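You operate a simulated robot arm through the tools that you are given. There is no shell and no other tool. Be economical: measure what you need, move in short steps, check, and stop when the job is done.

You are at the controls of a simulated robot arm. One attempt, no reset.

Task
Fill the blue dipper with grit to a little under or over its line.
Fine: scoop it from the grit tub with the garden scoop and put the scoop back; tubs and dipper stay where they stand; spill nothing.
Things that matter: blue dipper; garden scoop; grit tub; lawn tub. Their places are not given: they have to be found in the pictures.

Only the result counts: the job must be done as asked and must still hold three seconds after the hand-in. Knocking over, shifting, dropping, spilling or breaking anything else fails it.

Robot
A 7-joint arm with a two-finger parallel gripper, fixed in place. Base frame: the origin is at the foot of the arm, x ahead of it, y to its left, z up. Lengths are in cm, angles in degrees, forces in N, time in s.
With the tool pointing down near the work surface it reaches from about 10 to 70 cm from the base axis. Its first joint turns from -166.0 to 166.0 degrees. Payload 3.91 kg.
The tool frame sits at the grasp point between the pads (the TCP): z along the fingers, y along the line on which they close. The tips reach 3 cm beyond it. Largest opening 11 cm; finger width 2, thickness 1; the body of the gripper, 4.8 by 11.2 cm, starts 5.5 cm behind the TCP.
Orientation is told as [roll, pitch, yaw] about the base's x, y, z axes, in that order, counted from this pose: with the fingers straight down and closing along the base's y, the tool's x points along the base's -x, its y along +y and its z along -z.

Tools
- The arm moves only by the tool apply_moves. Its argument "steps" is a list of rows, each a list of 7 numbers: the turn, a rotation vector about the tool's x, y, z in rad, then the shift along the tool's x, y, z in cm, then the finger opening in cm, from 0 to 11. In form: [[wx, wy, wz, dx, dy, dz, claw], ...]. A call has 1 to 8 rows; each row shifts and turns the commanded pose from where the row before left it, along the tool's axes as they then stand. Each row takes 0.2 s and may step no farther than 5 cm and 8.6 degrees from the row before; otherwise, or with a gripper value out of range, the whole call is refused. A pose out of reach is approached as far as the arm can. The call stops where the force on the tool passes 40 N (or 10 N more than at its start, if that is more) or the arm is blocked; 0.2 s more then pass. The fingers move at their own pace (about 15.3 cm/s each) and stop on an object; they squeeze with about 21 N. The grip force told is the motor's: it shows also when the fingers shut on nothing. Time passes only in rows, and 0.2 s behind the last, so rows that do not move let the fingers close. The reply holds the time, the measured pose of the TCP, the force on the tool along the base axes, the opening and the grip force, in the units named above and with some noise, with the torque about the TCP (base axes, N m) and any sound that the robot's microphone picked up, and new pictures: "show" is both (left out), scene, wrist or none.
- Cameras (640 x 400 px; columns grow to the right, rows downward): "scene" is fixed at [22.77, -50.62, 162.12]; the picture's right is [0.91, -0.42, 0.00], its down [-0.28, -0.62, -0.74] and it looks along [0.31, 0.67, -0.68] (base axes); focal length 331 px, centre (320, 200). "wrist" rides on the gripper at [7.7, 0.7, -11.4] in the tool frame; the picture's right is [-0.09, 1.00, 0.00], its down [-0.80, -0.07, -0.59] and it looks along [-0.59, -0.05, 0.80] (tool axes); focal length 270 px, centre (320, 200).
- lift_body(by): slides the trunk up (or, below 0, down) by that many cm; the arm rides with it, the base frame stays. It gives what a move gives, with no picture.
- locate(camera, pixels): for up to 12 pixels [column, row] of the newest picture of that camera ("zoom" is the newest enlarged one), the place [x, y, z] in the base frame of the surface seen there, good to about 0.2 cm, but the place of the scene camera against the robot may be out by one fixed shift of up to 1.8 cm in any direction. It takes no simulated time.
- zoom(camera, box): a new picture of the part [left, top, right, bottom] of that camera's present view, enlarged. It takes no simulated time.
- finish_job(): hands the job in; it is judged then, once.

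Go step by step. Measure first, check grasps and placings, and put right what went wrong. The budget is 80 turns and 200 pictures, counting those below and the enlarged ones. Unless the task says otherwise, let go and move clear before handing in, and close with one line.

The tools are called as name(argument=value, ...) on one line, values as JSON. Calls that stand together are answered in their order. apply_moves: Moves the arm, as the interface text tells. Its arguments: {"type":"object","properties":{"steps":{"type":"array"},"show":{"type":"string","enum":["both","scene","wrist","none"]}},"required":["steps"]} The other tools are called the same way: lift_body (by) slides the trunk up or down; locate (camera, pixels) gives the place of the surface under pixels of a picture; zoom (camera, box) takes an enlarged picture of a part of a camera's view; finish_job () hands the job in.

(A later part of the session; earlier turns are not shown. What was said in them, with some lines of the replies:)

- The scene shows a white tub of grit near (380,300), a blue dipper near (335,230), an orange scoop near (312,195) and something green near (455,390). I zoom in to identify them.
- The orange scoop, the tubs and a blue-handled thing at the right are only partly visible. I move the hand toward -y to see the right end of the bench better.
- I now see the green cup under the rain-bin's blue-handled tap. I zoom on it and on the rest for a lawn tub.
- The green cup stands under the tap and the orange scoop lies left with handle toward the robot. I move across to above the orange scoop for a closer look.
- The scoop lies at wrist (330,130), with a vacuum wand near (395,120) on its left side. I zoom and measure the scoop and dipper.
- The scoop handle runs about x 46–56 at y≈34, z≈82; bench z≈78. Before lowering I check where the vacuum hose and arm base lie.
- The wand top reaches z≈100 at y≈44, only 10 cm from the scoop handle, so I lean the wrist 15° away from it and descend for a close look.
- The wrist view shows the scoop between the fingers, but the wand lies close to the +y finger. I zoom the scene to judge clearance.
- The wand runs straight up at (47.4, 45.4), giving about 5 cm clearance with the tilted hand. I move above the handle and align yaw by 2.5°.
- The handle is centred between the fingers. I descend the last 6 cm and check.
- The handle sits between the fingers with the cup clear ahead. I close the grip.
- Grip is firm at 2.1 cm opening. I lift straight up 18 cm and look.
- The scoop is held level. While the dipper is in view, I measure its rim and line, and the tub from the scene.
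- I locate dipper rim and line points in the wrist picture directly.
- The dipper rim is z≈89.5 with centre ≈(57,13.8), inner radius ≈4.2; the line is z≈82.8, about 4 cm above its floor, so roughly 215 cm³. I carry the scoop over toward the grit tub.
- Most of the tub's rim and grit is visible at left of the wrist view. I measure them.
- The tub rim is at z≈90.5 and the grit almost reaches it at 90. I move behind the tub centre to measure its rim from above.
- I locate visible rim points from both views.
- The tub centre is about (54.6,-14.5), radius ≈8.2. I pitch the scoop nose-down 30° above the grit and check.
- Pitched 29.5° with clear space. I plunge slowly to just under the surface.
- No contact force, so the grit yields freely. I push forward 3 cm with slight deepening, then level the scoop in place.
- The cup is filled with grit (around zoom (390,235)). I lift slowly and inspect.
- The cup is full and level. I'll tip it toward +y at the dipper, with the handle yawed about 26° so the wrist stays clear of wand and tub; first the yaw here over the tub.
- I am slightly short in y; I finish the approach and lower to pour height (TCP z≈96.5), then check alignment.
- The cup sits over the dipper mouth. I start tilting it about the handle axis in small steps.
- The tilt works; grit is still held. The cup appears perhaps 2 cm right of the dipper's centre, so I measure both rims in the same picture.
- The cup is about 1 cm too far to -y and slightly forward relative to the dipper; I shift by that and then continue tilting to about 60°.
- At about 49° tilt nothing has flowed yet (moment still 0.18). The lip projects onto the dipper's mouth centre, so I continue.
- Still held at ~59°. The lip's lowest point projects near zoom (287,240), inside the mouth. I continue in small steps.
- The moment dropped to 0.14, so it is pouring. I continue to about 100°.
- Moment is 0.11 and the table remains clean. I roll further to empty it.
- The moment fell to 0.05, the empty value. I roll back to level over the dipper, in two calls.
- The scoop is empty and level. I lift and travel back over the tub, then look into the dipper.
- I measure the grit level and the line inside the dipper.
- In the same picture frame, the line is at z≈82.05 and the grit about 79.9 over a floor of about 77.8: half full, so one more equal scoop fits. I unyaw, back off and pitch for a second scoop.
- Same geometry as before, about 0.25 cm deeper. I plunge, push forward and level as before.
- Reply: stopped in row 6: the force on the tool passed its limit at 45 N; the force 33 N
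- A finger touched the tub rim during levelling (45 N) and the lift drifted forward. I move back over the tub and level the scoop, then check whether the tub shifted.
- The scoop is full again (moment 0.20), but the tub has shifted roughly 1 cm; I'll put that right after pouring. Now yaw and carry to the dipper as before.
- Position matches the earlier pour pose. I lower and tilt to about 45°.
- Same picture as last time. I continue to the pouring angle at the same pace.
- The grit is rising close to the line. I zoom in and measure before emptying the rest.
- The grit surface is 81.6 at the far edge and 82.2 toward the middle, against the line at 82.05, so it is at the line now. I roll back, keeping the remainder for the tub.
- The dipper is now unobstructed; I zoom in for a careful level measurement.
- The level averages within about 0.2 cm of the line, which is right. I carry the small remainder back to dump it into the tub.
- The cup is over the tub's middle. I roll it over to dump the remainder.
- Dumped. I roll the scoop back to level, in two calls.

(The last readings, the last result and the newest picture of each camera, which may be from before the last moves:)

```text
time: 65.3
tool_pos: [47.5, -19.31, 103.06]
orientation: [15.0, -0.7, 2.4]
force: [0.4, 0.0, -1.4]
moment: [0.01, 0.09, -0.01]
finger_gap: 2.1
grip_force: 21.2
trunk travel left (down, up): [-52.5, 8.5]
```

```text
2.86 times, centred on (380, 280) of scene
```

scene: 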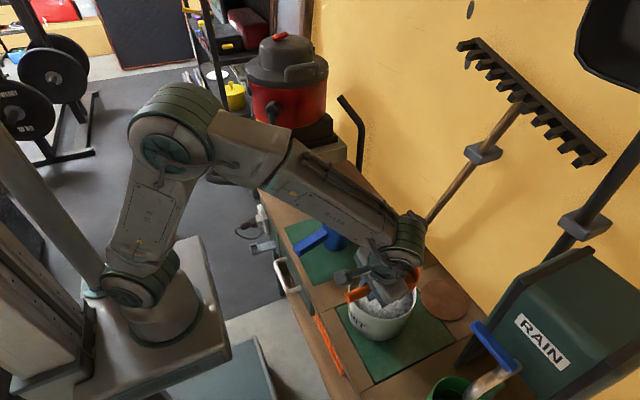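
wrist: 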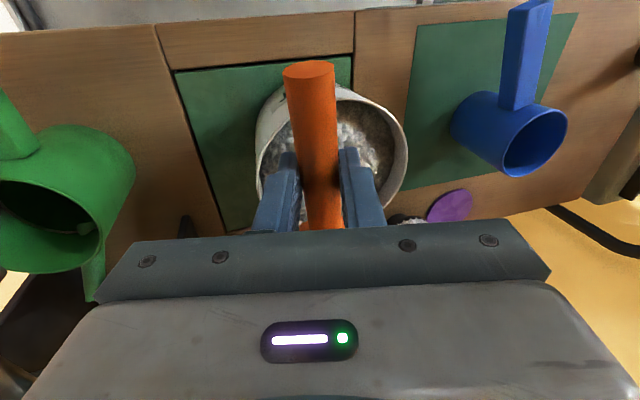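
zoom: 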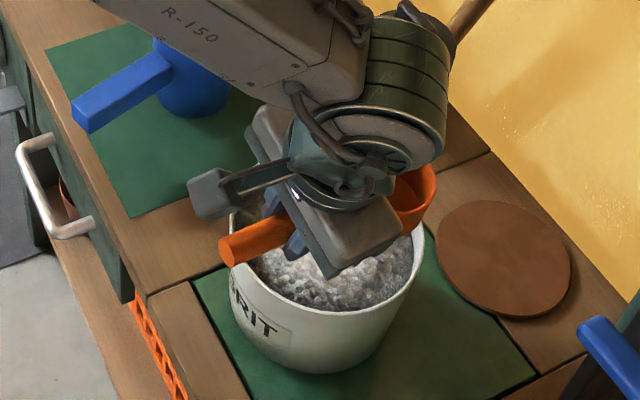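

The scoop is empty; I travel back over its resting place at z≈103.

apply_moves(steps=[[0, 0, 0, -0.478, 4.27, 1.14, 0], [0, 0, 0, -0.478, 4.27, 1.14, 0], [0, 0, 0, -0.478, 4.27, 1.14, 0], [0, 0, 0, -0.478, 4.27, 1.14, 0], [0, 0, 0, -0.478, 4.27, 1.14, 0], [0, 0, 0, -0.478, 4.27, 1.14, 0]], show="none")

apply_moves(steps=[[0, 0, 0, -0.478, 4.27, 1.14, 0], [0, 0, 0, -0.478, 4.27, 1.14, 0], [0, 0, 0, -0.478, 4.27, 1.14, 0], [0, 0, 0, -0.478, 4.27, 1.14, 0], [0, 0, 0, -0.478, 4.27, 1.14, 0], [0, 0, 0, -0.478, 4.27, 1.14, 0]])

zoom(camera="scene", box=[250, 120, 370, 240])

```text
time: 66.7
tool_pos: [49.38, 7.53, 103.28]
orientation: [15.0, -0.7, 2.5]
force: [-0.1, 0.3, -0.8]
moment: [-0.02, 0.09, 0.0]
finger_gap: 2.1
grip_force: 20.9
trunk travel left (down, up): [-52.5, 8.5]
```

```text
time: 68.1
tool_pos: [50.96, 34.25, 103.31]
orientation: [15.0, -0.5, 2.5]
force: [0.9, 0.3, -0.6]
moment: [-0.03, 0.1, 0.01]
finger_gap: 2.11
grip_force: 20.4
trunk travel left (down, up): [-52.5, 8.5]
```

scene: 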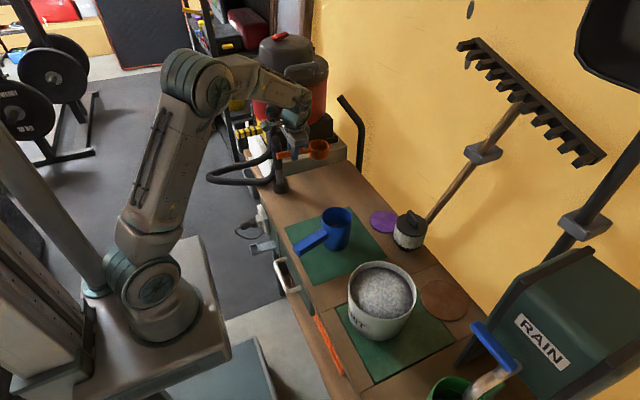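
wrist: 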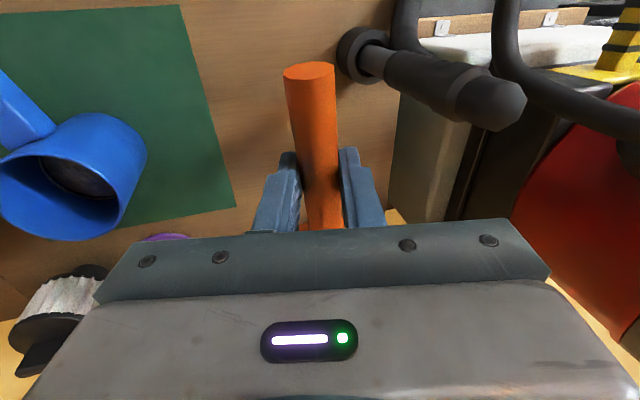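

```text
3.33 times, centred on (310, 180) of scene
```

zoom: 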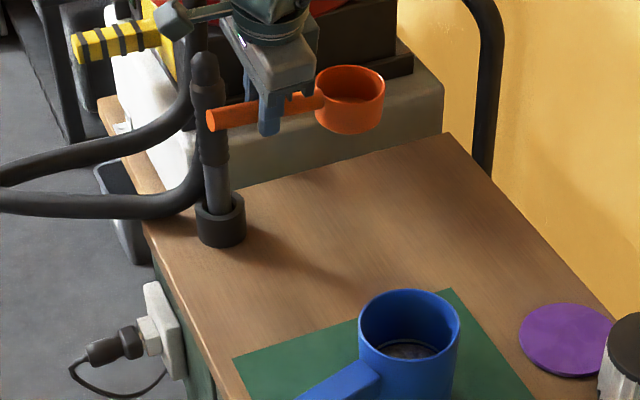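

The handle appears to have slipped a few degrees nose-down in the grip. I measure handle and rim heights to correct it.

locate(camera="zoom", pixels=[[222, 112], [240, 110], [300, 99], [312, 98], [335, 103], [370, 100], [382, 85], [350, 68], [325, 75], [350, 120], [350, 90]])

locate(camera="wrist", pixels=[[310, 72], [312, 100], [314, 140], [317, 175], [319, 205]])

```text
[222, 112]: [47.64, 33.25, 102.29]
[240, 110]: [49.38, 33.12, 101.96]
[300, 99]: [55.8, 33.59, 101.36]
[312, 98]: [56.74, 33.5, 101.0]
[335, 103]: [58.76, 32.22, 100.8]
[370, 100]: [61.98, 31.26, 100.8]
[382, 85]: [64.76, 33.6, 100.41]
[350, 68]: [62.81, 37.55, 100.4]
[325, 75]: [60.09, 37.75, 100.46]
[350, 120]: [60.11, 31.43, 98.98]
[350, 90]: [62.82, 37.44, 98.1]
```

```text
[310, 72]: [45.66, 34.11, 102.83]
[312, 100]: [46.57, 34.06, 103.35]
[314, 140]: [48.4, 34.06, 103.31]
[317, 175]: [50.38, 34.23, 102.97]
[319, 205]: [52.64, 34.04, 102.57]
```

The scoop is about 6° nose-down relative to the hand. I correct the pitch by 6° and descend to just above the bench.

apply_moves(steps=[[0, -0.0966, -0.0259, 0, 0, 0, 0], [0, 0, 0, 0.353, -0.897, 3.12, 0], [0, 0, 0, 0.353, -0.897, 3.12, 0], [0, 0, 0, 0.353, -0.897, 3.12, 0], [0, 0, 0, 0.353, -0.897, 3.12, 0], [0, 0, 0, 0.353, -0.897, 3.12, 0], [0, 0, 0, 0.265, -0.67, 2.34, 0]])

zoom(camera="scene", box=[260, 150, 360, 225])

```text
time: 69.7
tool_pos: [51.19, 33.68, 84.16]
orientation: [15.0, -6.5, 2.5]
force: [0.3, -0.3, -1.4]
moment: [-0.05, 0.12, 0.0]
finger_gap: 2.1
grip_force: 21.1
trunk travel left (down, up): [-52.5, 8.5]
```

scene: 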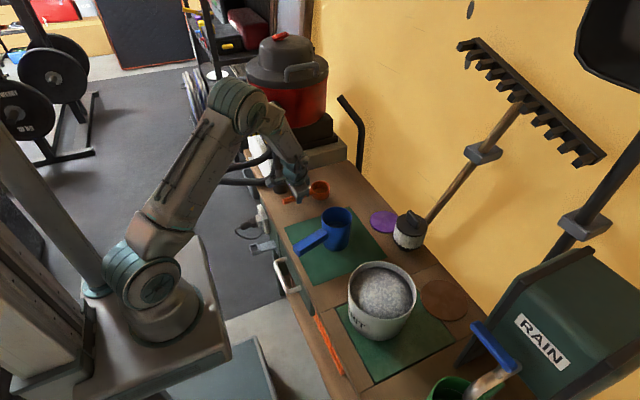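
wrist: 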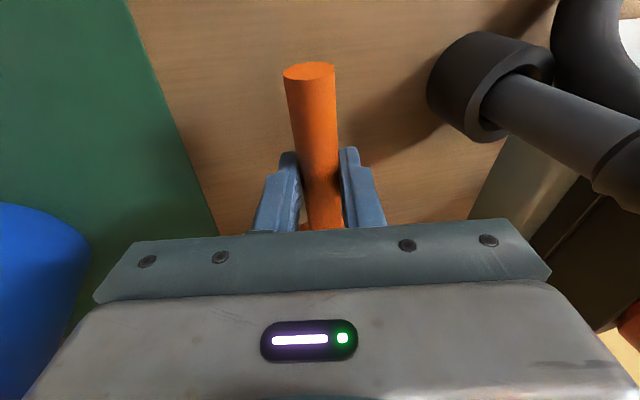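

```text
5.33 times, centred on (310, 188) of scene
```

zoom: 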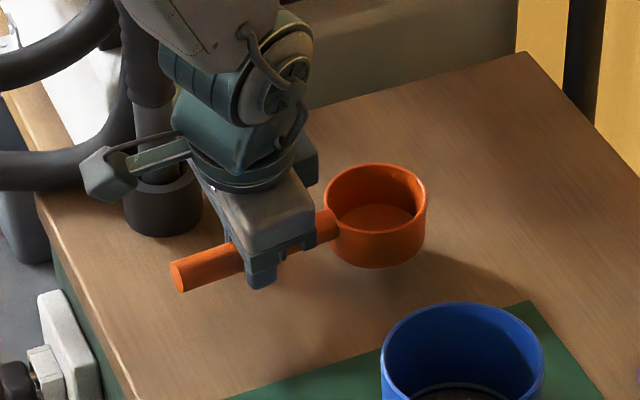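

It looks level now. I creep down in small steps watching the force.

apply_moves(steps=[[0, 0, 0, 0.028, -0.064, 0.24, 0], [0, 0, 0, 0.028, -0.064, 0.24, 0], [0, 0, 0, 0.028, -0.064, 0.24, 0], [0, 0, 0, 0, 0, 0, 0]], show="none")

locate(camera="scene", pixels=[[330, 198.5], [326, 200], [333, 197], [320, 193]])

zoom(camera="scene", box=[260, 150, 360, 225])

```text
time: 70.7
tool_pos: [51.2, 33.6, 83.7]
orientation: [15.0, -6.3, 2.4]
force: [0.1, -0.4, -2.0]
moment: [-0.01, 0.11, -0.02]
finger_gap: 2.11
grip_force: 20.7
trunk travel left (down, up): [-52.5, 8.5]
```

```text
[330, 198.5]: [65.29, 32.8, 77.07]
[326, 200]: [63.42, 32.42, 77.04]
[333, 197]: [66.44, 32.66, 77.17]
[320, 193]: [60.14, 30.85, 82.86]
```

```text
5.33 times, centred on (310, 188) of scene
```

zoom: 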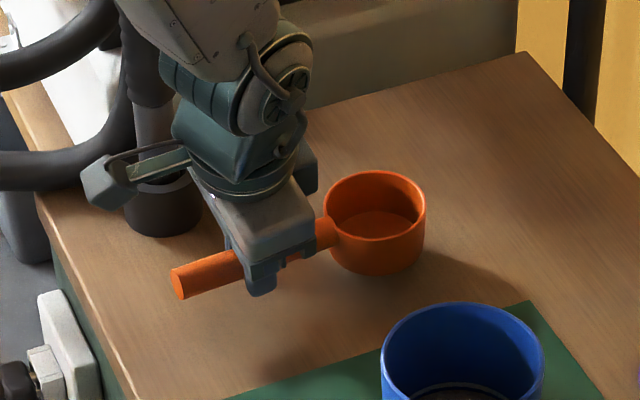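

No contact yet. I keep creeping down.

apply_moves(steps=[[0, 0, 0, 0.028, -0.064, 0.24, 0], [0, 0, 0, 0.028, -0.064, 0.24, 0], [0, 0, 0, 0, 0, 0, 0]], show="none")

apply_moves(steps=[[0, 0, 0, 0.028, -0.064, 0.24, 0], [0, 0, 0, 0, 0, 0, 0]], show="none")

zoom(camera="scene", box=[280, 160, 350, 215])

```text
time: 71.5
tool_pos: [51.24, 33.65, 83.2]
orientation: [15.0, -6.4, 2.4]
force: [0.0, 0.4, -0.6]
moment: [-0.02, 0.09, -0.01]
finger_gap: 2.11
grip_force: 21.0
trunk travel left (down, up): [-52.5, 8.5]
```

```text
time: 72.1
tool_pos: [51.03, 33.61, 82.97]
orientation: [15.1, -6.3, 2.4]
force: [-0.4, -0.3, -0.6]
moment: [-0.02, 0.12, 0.02]
finger_gap: 2.11
grip_force: 20.6
trunk travel left (down, up): [-52.5, 8.5]
```

```text
7.27 times, centred on (315, 188) of scene
```

zoom: 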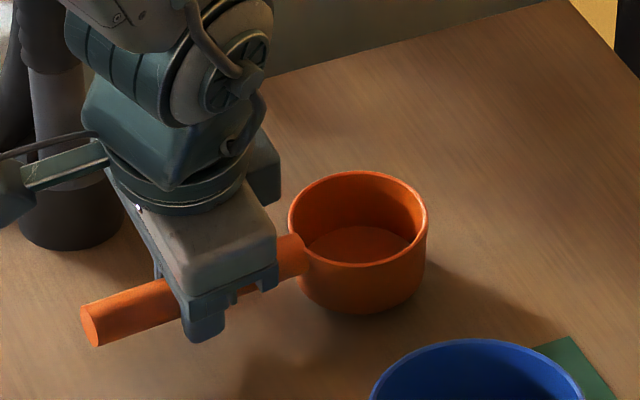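

apply_moves(steps=[[0, 0, 0, 0.02, -0.05, 0.19, 0], [0, 0, 0, 0, 0, 0, 0]], show="none")

apply_moves(steps=[[0, 0, 0, 0.02, -0.05, 0.19, 0], [0, 0, 0, 0, 0, 0, 0]], show="none")

locate(camera="zoom", pixels=[[360, 265], [420, 235], [300, 225], [360, 173], [355, 305], [355, 330], [120, 300], [290, 240]])

```text
time: 72.7
tool_pos: [51.09, 33.59, 82.62]
orientation: [15.0, -6.3, 2.4]
force: [0.0, -0.2, -1.7]
moment: [-0.01, 0.07, 0.0]
finger_gap: 2.09
grip_force: 20.6
trunk travel left (down, up): [-52.5, 8.5]
```

```text
time: 73.3
tool_pos: [51.15, 33.68, 82.53]
orientation: [15.0, -6.4, 2.3]
force: [-0.2, -0.1, 1.4]
moment: [-0.02, 0.0, 0.01]
finger_gap: 2.1
grip_force: 21.1
trunk travel left (down, up): [-52.5, 8.5]
```

```text
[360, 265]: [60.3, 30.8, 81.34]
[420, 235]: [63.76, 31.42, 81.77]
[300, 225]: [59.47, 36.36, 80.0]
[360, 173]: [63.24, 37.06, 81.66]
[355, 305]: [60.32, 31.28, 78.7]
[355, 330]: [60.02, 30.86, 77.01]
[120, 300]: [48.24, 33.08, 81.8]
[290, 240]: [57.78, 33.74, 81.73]
```

Contact: the force turned upward (+1.4 N) and the moment vanished, so the scoop rests on the bench. I open the fingers.

apply_moves(steps=[[0, 0, 0, 0, 0, 0, 3], [0, 0, 0, 0, 0, 0, 5], [0, 0, 0, 0, 0, 0, 6], [0, 0, 0, 0, 0, 0, 6]], show="wrist")

zoom(camera="scene", box=[260, 150, 360, 225])

```text
time: 74.3
tool_pos: [51.15, 33.62, 82.55]
orientation: [15.0, -6.3, 2.5]
force: [-0.4, -0.4, -1.5]
moment: [0.0, -0.01, 0.0]
finger_gap: 6.0
grip_force: 0.1
trunk travel left (down, up): [-52.5, 8.5]
```

wrist: 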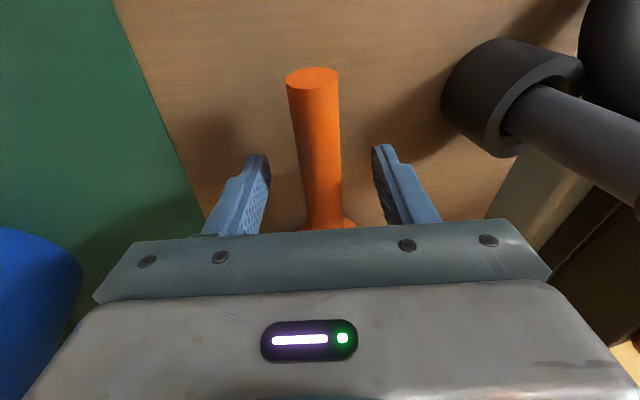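

```text
5.33 times, centred on (310, 188) of scene
```

zoom: 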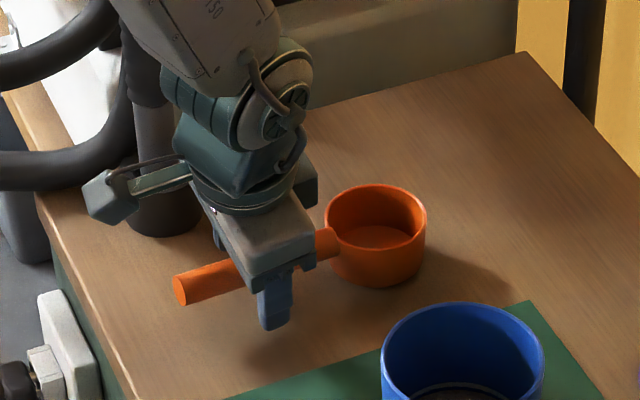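

The scoop stands on the bench and the fingers are free. I rise straight up 22 cm and restore the pitch.

apply_moves(steps=[[0, 0, 0, -0.25, 0.56, -2.11, 6], [0, 0, 0, -0.5, 1.13, -4.22, 6], [0, 0, 0, -0.5, 1.13, -4.22, 6], [0, 0, 0, -0.5, 1.13, -4.22, 6], [0, 0, 0, -0.5, 1.13, -4.22, 6], [0, 0.1, 0.0259, 0, 0, 0, 6], [0.131, 0, 0, 0, 0, 0, 4], [0.131, 0, 0, 0, 0, 0, 2]])

zoom(camera="scene", box=[260, 150, 360, 225])

zoom(camera="scene", box=[310, 210, 450, 350])

```text
time: 76.1
tool_pos: [51.17, 33.66, 102.48]
orientation: [-0.2, -0.5, 2.4]
force: [-0.4, -0.4, 0.0]
moment: [-0.01, 0.01, -0.01]
finger_gap: 1.99
grip_force: 0.1
trunk travel left (down, up): [-52.5, 8.5]
```

scene: 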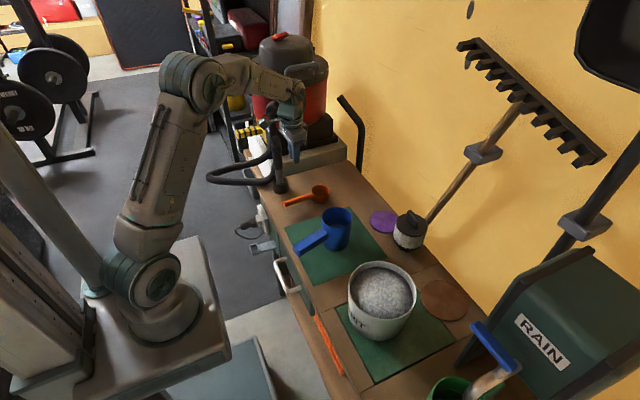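
wrist: 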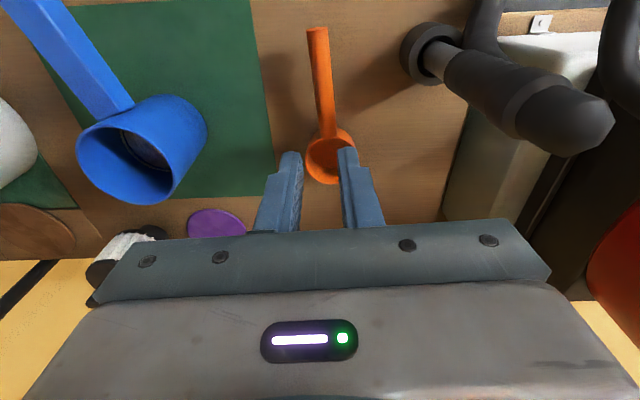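

```text
5.33 times, centred on (310, 188) of scene
```

zoom: 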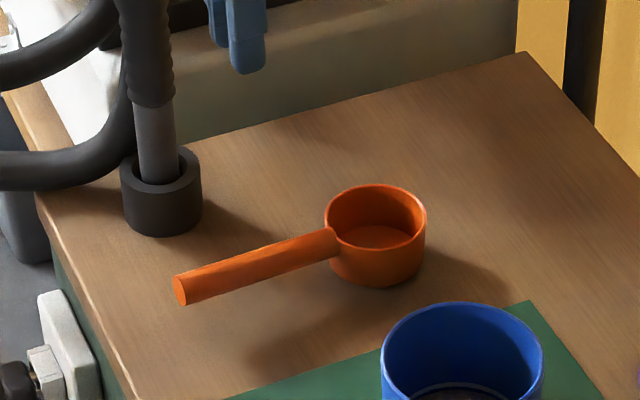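

```text
2.86 times, centred on (380, 280) of scene
```

zoom: 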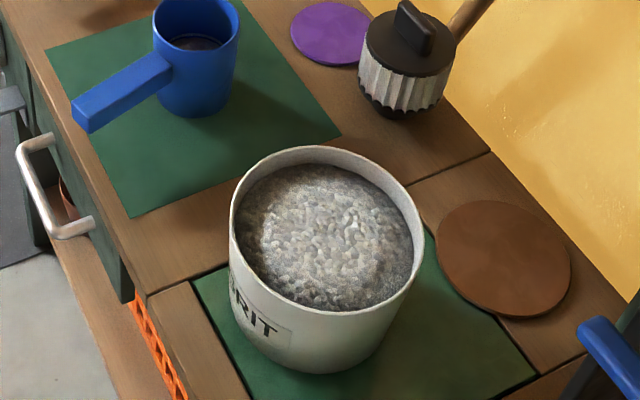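

The scoop is back exactly at its old pixels (tip (284,205), cup (320,190)). The tub's rim, however, moved +3 px/-2 px, i.e. about (+1.1,+0.35) cm, so I will nudge it back gently from inside its near wall with closed fingers; first travel above it.

apply_moves(steps=[[0, 0, 0.042, 0, 0, 0, 0], [0, 0, 0, -0.08, -4.87, 0, 0], [0, 0, 0, -0.08, -4.87, 0, 0], [0, 0, 0, -0.08, -4.87, 0, 0], [0, 0, 0, -0.08, -4.87, 0, 0], [0, 0, 0, -0.08, -4.87, 0, 0]], show="none")

apply_moves(steps=[[0, 0, 0, -0.08, -4.87, 0, 0], [0, 0, 0, -0.08, -4.87, 0, 0], [0, 0, 0, -0.08, -4.87, 0, 0], [0, 0, 0, -0.08, -4.87, 0, 0], [0, 0, 0, -0.08, -4.87, 0, 0]])

locate(camera="wrist", pixels=[[230, 150], [250, 130], [300, 110], [350, 112], [400, 140], [415, 170], [222, 180], [300, 100], [380, 125]])

```text
time: 77.5
tool_pos: [51.81, 9.2, 102.22]
orientation: [0.1, -0.4, 0.1]
force: [-1.2, 0.5, 0.2]
moment: [0.03, -0.02, -0.01]
finger_gap: 0.01
grip_force: 21.3
trunk travel left (down, up): [-52.5, 8.5]
```

```text
time: 78.7
tool_pos: [52.04, -15.33, 102.41]
orientation: [0.1, -0.4, 0.1]
force: [0.9, 1.1, 0.5]
moment: [-0.01, -0.04, -0.02]
finger_gap: 0.01
grip_force: 21.0
trunk travel left (down, up): [-52.5, 8.5]
```

scene: 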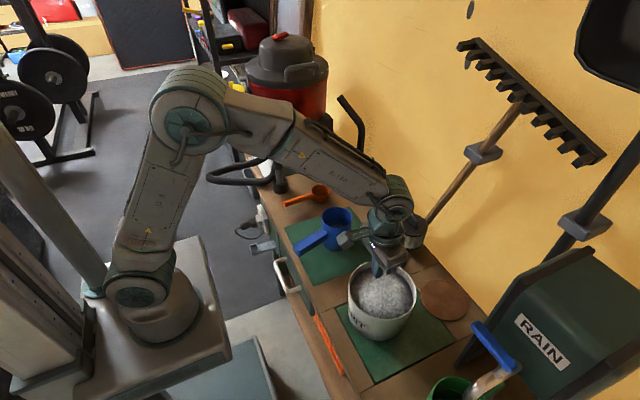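
wrist: 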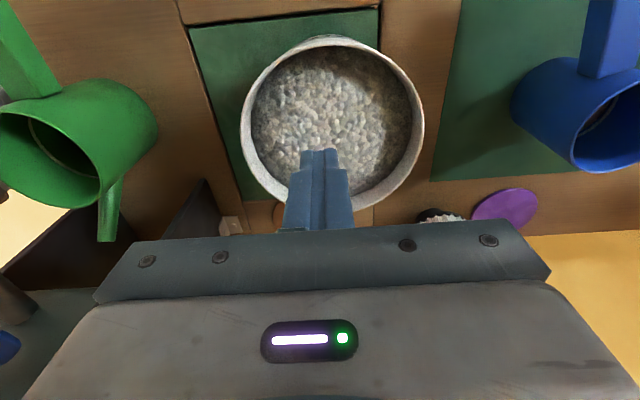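

```text
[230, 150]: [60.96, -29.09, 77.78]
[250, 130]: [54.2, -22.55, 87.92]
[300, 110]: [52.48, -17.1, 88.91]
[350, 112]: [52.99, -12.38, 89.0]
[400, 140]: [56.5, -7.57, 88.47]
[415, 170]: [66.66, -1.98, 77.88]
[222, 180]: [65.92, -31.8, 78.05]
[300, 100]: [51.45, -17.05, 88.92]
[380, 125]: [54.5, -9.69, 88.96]
```

A clear view of the whole rim. I locate rim points to fit its current centre.

locate(camera="wrist", pixels=[[333, 41], [290, 50], [262, 75], [247, 110], [247, 145], [258, 175], [280, 197], [375, 50], [404, 75], [419, 110], [417, 150], [400, 182]])

```text
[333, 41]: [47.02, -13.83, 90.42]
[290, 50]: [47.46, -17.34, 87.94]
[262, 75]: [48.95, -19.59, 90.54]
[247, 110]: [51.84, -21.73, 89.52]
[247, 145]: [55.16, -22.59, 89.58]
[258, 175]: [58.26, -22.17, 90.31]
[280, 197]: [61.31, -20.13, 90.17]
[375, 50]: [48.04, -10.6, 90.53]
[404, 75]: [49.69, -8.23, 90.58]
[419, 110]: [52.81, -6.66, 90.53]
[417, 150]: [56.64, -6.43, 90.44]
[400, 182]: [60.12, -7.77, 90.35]
```

The fitted centre is (55.35,-14.35) versus (54.3,-14.6) before, so the shift is about (1.05, 0.25). I lower the closed fingers into the grit near the inside of the near wall.

apply_moves(steps=[[0, 0, 0, 0.11, -0.16, 3.02, 0], [0, 0, 0, 0.11, -0.16, 3.02, 0], [0, 0, 0, 0.11, -0.16, 3.02, 0], [0, 0, 0, 0.11, -0.16, 3.02, 0], [0, 0, 0, 0.11, -0.16, 1.5, 0], [0, 0, 0, 0, 0, 1.5, 0]], show="none")

apply_moves(steps=[[0, 0, 0, 0.4, -0.1, 0, 0], [0, 0, 0, 0.4, -0.1, 0, 0], [0, 0, 0, 0.4, -0.1, 0, 0], [0, 0, 0, 0.4, -0.1, 0, 0]], show="none")

zoom(camera="scene", box=[310, 210, 450, 350])

```text
time: 80.1
tool_pos: [51.62, -15.82, 87.23]
orientation: [0.0, -0.5, 0.1]
force: [-0.3, -0.3, 0.6]
moment: [0.0, 0.0, 0.0]
finger_gap: 0.01
grip_force: 20.9
trunk travel left (down, up): [-52.5, 8.5]
```

```text
time: 81.1
tool_pos: [49.99, -16.24, 87.33]
orientation: [-0.1, -0.3, 0.1]
force: [-0.6, 0.0, -0.5]
moment: [0.01, 0.01, 0.0]
finger_gap: 0.0
grip_force: 20.8
trunk travel left (down, up): [-52.5, 8.5]
```

```text
2.86 times, centred on (380, 280) of scene
```

zoom: 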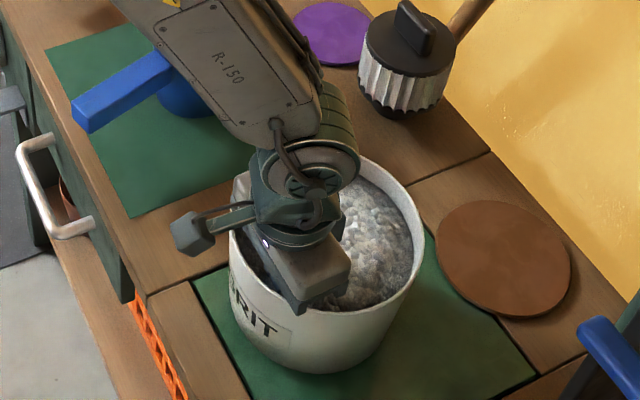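

No contact yet at x≈50. I continue in small steps watching for contact.

apply_moves(steps=[[0, 0, 0, 0.25, -0.06, 0, 0], [0, 0, 0, 0.25, -0.06, 0, 0], [0, 0, 0, 0.25, -0.06, 0, 0]], show="none")

apply_moves(steps=[[0, 0, 0, 0.2, -0.05, 0, 0], [0, 0, 0, 0, 0, 0, 0]], show="none")

zoom(camera="scene", box=[310, 210, 450, 350])

```text
time: 81.9
tool_pos: [49.32, -16.4, 87.22]
orientation: [0.0, -0.5, 0.2]
force: [6.5, 1.1, -0.3]
moment: [0.03, 0.02, 0.07]
finger_gap: 0.0
grip_force: 20.7
trunk travel left (down, up): [-52.5, 8.5]
```

```text
time: 82.5
tool_pos: [49.14, -16.38, 87.22]
orientation: [0.0, -0.3, 0.2]
force: [6.4, 4.9, 0.5]
moment: [-0.03, 0.01, 0.04]
finger_gap: 0.0
grip_force: 21.0
trunk travel left (down, up): [-52.5, 8.5]
```

```text
2.86 times, centred on (380, 280) of scene
```

zoom: 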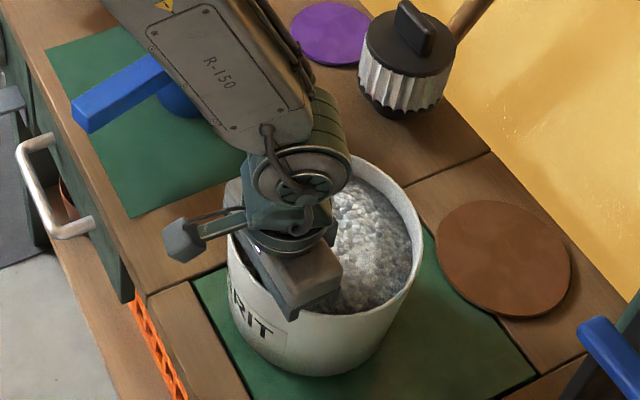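

Contact is gentle at 6.5 N and the tub slides. I push about 0.7 cm more in small steps and check.

apply_moves(steps=[[0, 0, 0, 0.15, -0.04, 0, 0], [0, 0, 0, 0.15, -0.04, 0, 0], [0, 0, 0, 0.15, -0.04, 0, 0], [0, 0, 0, 0.15, -0.04, 0, 0], [0, 0, 0, 0, 0, 0, 0]], show="scene")

zoom(camera="scene", box=[310, 210, 450, 350])

```text
time: 83.7
tool_pos: [48.51, -16.66, 87.21]
orientation: [-0.1, -0.4, 0.1]
force: [8.2, 2.7, 1.4]
moment: [0.12, -0.27, -0.05]
finger_gap: 0.0
grip_force: 21.2
trunk travel left (down, up): [-52.5, 8.5]
```

scene: 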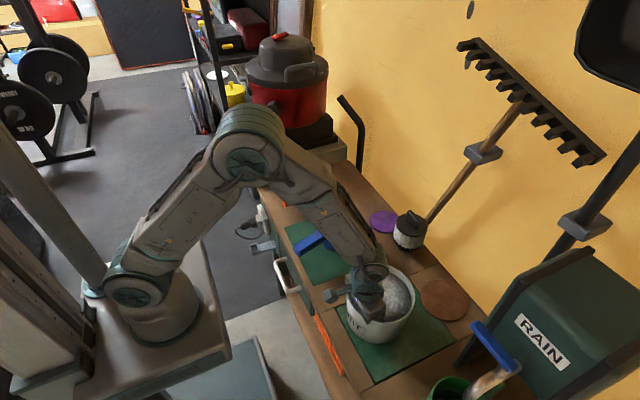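

```text
2.86 times, centred on (380, 280) of scene
```

zoom: 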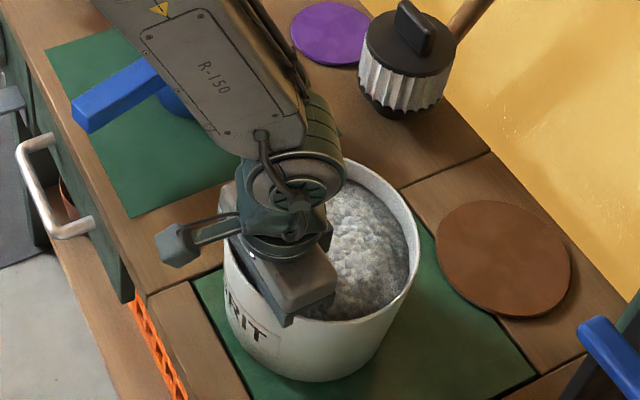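

The rim's right edge is at zoom 419 (target 416) and the base at 381 (target 380). One last 0.22 cm along -x, then I withdraw upward.

apply_moves(steps=[[0, 0, 0, 0.12, 0, 0, 0], [0, 0, 0, 0.1, 0, 0, 0], [0, 0, 0, 0, 0, 0, 0], [0, 0, 0, -0.5, 0.1, 0, 0], [0, 0, 0, -0.5, 0.1, 0, 0], [0, 0, 0, -0.5, 0.1, 0, 0]], show="none")

apply_moves(steps=[[0, 0, 0, 0, 0, -2, 0], [0, 0, 0, 0, 0, -3, 0], [0, 0, 0, 0, 0, -4, 0], [0, 0, 0, 0, 0, -4, 0], [0, 0, 0, -1.5, 0.5, -2, 0], [0, 0, 0, 0, 0, 0, 0]])

locate(camera="wrist", pixels=[[333, 41], [290, 50], [262, 75], [247, 110], [247, 145], [258, 175], [280, 197], [375, 50], [404, 75], [419, 110], [417, 150], [400, 182]])

zoom(camera="scene", box=[310, 210, 450, 350])

```text
time: 85.1
tool_pos: [49.71, -16.39, 87.3]
orientation: [0.0, -0.4, 0.0]
force: [-0.3, -0.3, -0.3]
moment: [0.03, 0.01, 0.02]
finger_gap: 0.0
grip_force: 21.0
trunk travel left (down, up): [-52.5, 8.5]
```

```text
time: 86.5
tool_pos: [51.18, -15.9, 102.3]
orientation: [0.0, -0.4, 0.1]
force: [-0.4, 1.0, 0.0]
moment: [0.03, 0.02, -0.03]
finger_gap: 0.0
grip_force: 21.0
trunk travel left (down, up): [-52.5, 8.5]
```

scene: 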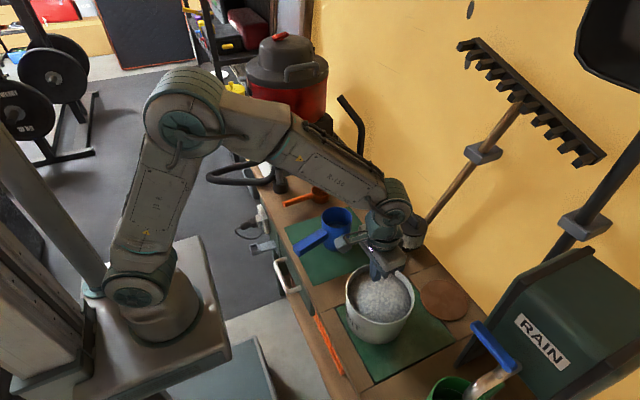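
wrist: 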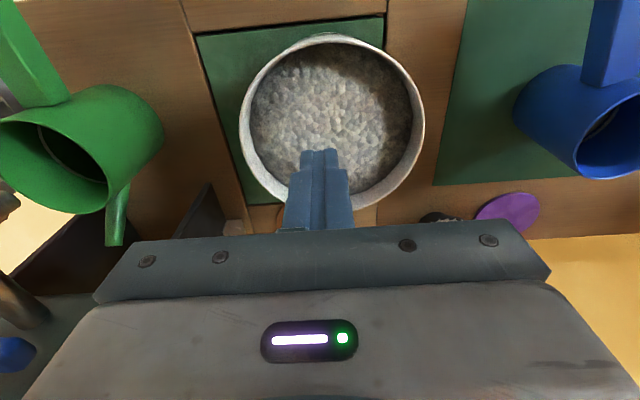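

```text
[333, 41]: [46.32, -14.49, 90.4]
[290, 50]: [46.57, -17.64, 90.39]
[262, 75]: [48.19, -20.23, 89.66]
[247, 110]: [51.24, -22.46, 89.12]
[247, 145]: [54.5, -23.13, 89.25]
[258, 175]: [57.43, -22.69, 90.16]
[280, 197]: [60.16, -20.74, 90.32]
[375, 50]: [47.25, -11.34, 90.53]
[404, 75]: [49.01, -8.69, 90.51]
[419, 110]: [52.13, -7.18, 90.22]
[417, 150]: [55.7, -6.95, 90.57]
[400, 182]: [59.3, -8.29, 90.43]
```

```text
2.86 times, centred on (380, 280) of scene
```

zoom: 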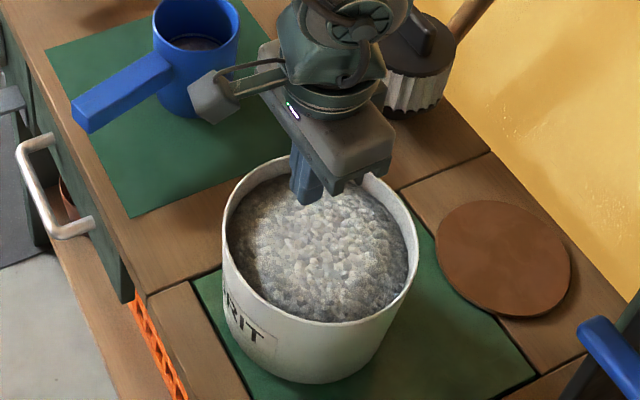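

The tub is back within about 0.3 cm of its original place. I raise the hand clear, open it, and take a last look for spills and the dipper level.

apply_moves(steps=[[0, 0, 0, 2, 0, -4.5, 2], [0, 0, 0, 2, 0, -4.5, 6], [0, 0, 0, 2, 0, -4.5, 8], [0, 0, 0, 2, 0, -4.5, 11], [0, 0, 0, 0, 0, 0, 11]])

zoom(camera="wrist", box=[160, 40, 560, 240])

zoom(camera="scene", box=[325, 200, 369, 234])

locate(camera="zoom", pixels=[[190, 258], [250, 268], [150, 280], [200, 280], [250, 288], [200, 300], [240, 308], [160, 308], [200, 318]])

```text
time: 87.7
tool_pos: [42.96, -15.88, 120.26]
orientation: [-0.1, -0.3, 0.2]
force: [0.8, -0.1, 0.4]
moment: [0.0, 0.0, 0.0]
finger_gap: 11.0
grip_force: 0.2
trunk travel left (down, up): [-52.5, 8.5]
```

scene: 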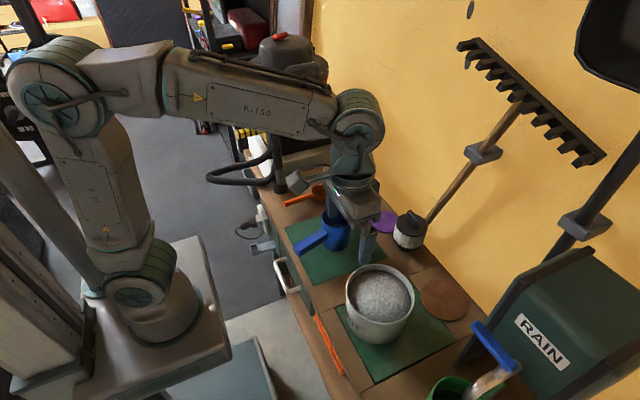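
wrist: 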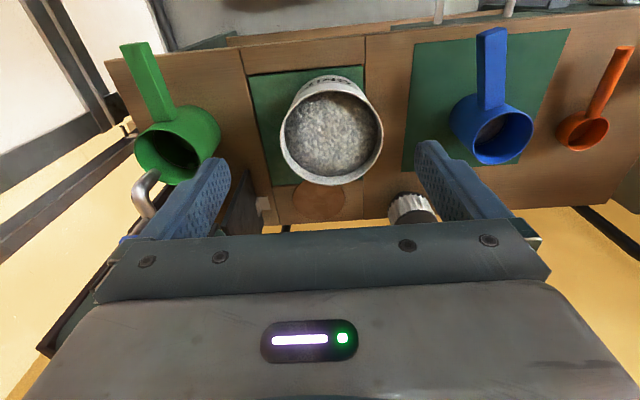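

```text
1.60 times, centred on (360, 140) of wrist
```

zoom: 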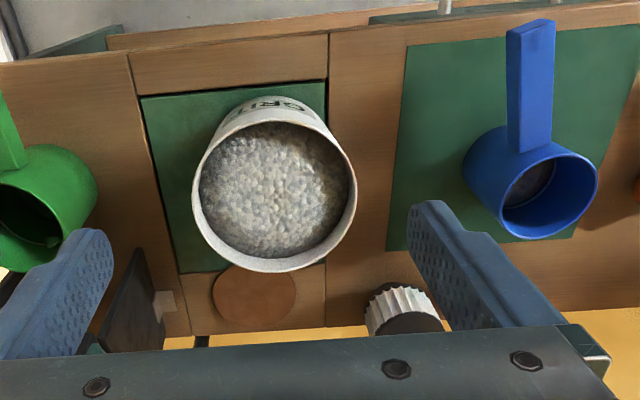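

```text
11.76 times, centred on (347, 217) of scene
```

zoom: 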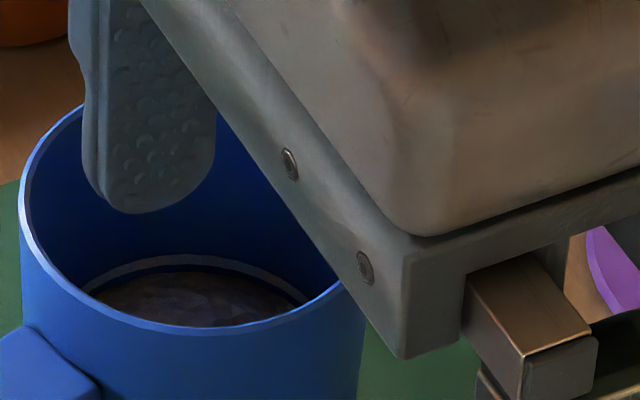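

```text
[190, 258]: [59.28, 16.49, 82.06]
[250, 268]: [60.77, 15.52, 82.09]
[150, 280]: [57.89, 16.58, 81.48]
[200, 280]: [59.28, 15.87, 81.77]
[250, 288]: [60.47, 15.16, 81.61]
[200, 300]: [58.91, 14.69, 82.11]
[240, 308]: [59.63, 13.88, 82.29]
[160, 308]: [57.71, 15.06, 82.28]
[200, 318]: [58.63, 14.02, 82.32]
```

The bench is clean, the grit sits stably around the line (81.6 at the edge, 82.3 in the middle, line 82.05), and the scoop and tub stand in their places. I hand in.

finish_job()

```text
The job is handed in.
```

The blue dipper is filled with grit to about its line and the scoop is back in its place. I saw no spill, but I bumped the grit tub about 1 cm and pushed it back to within roughly 0.4 cm, and I never spotted the lawn tub.
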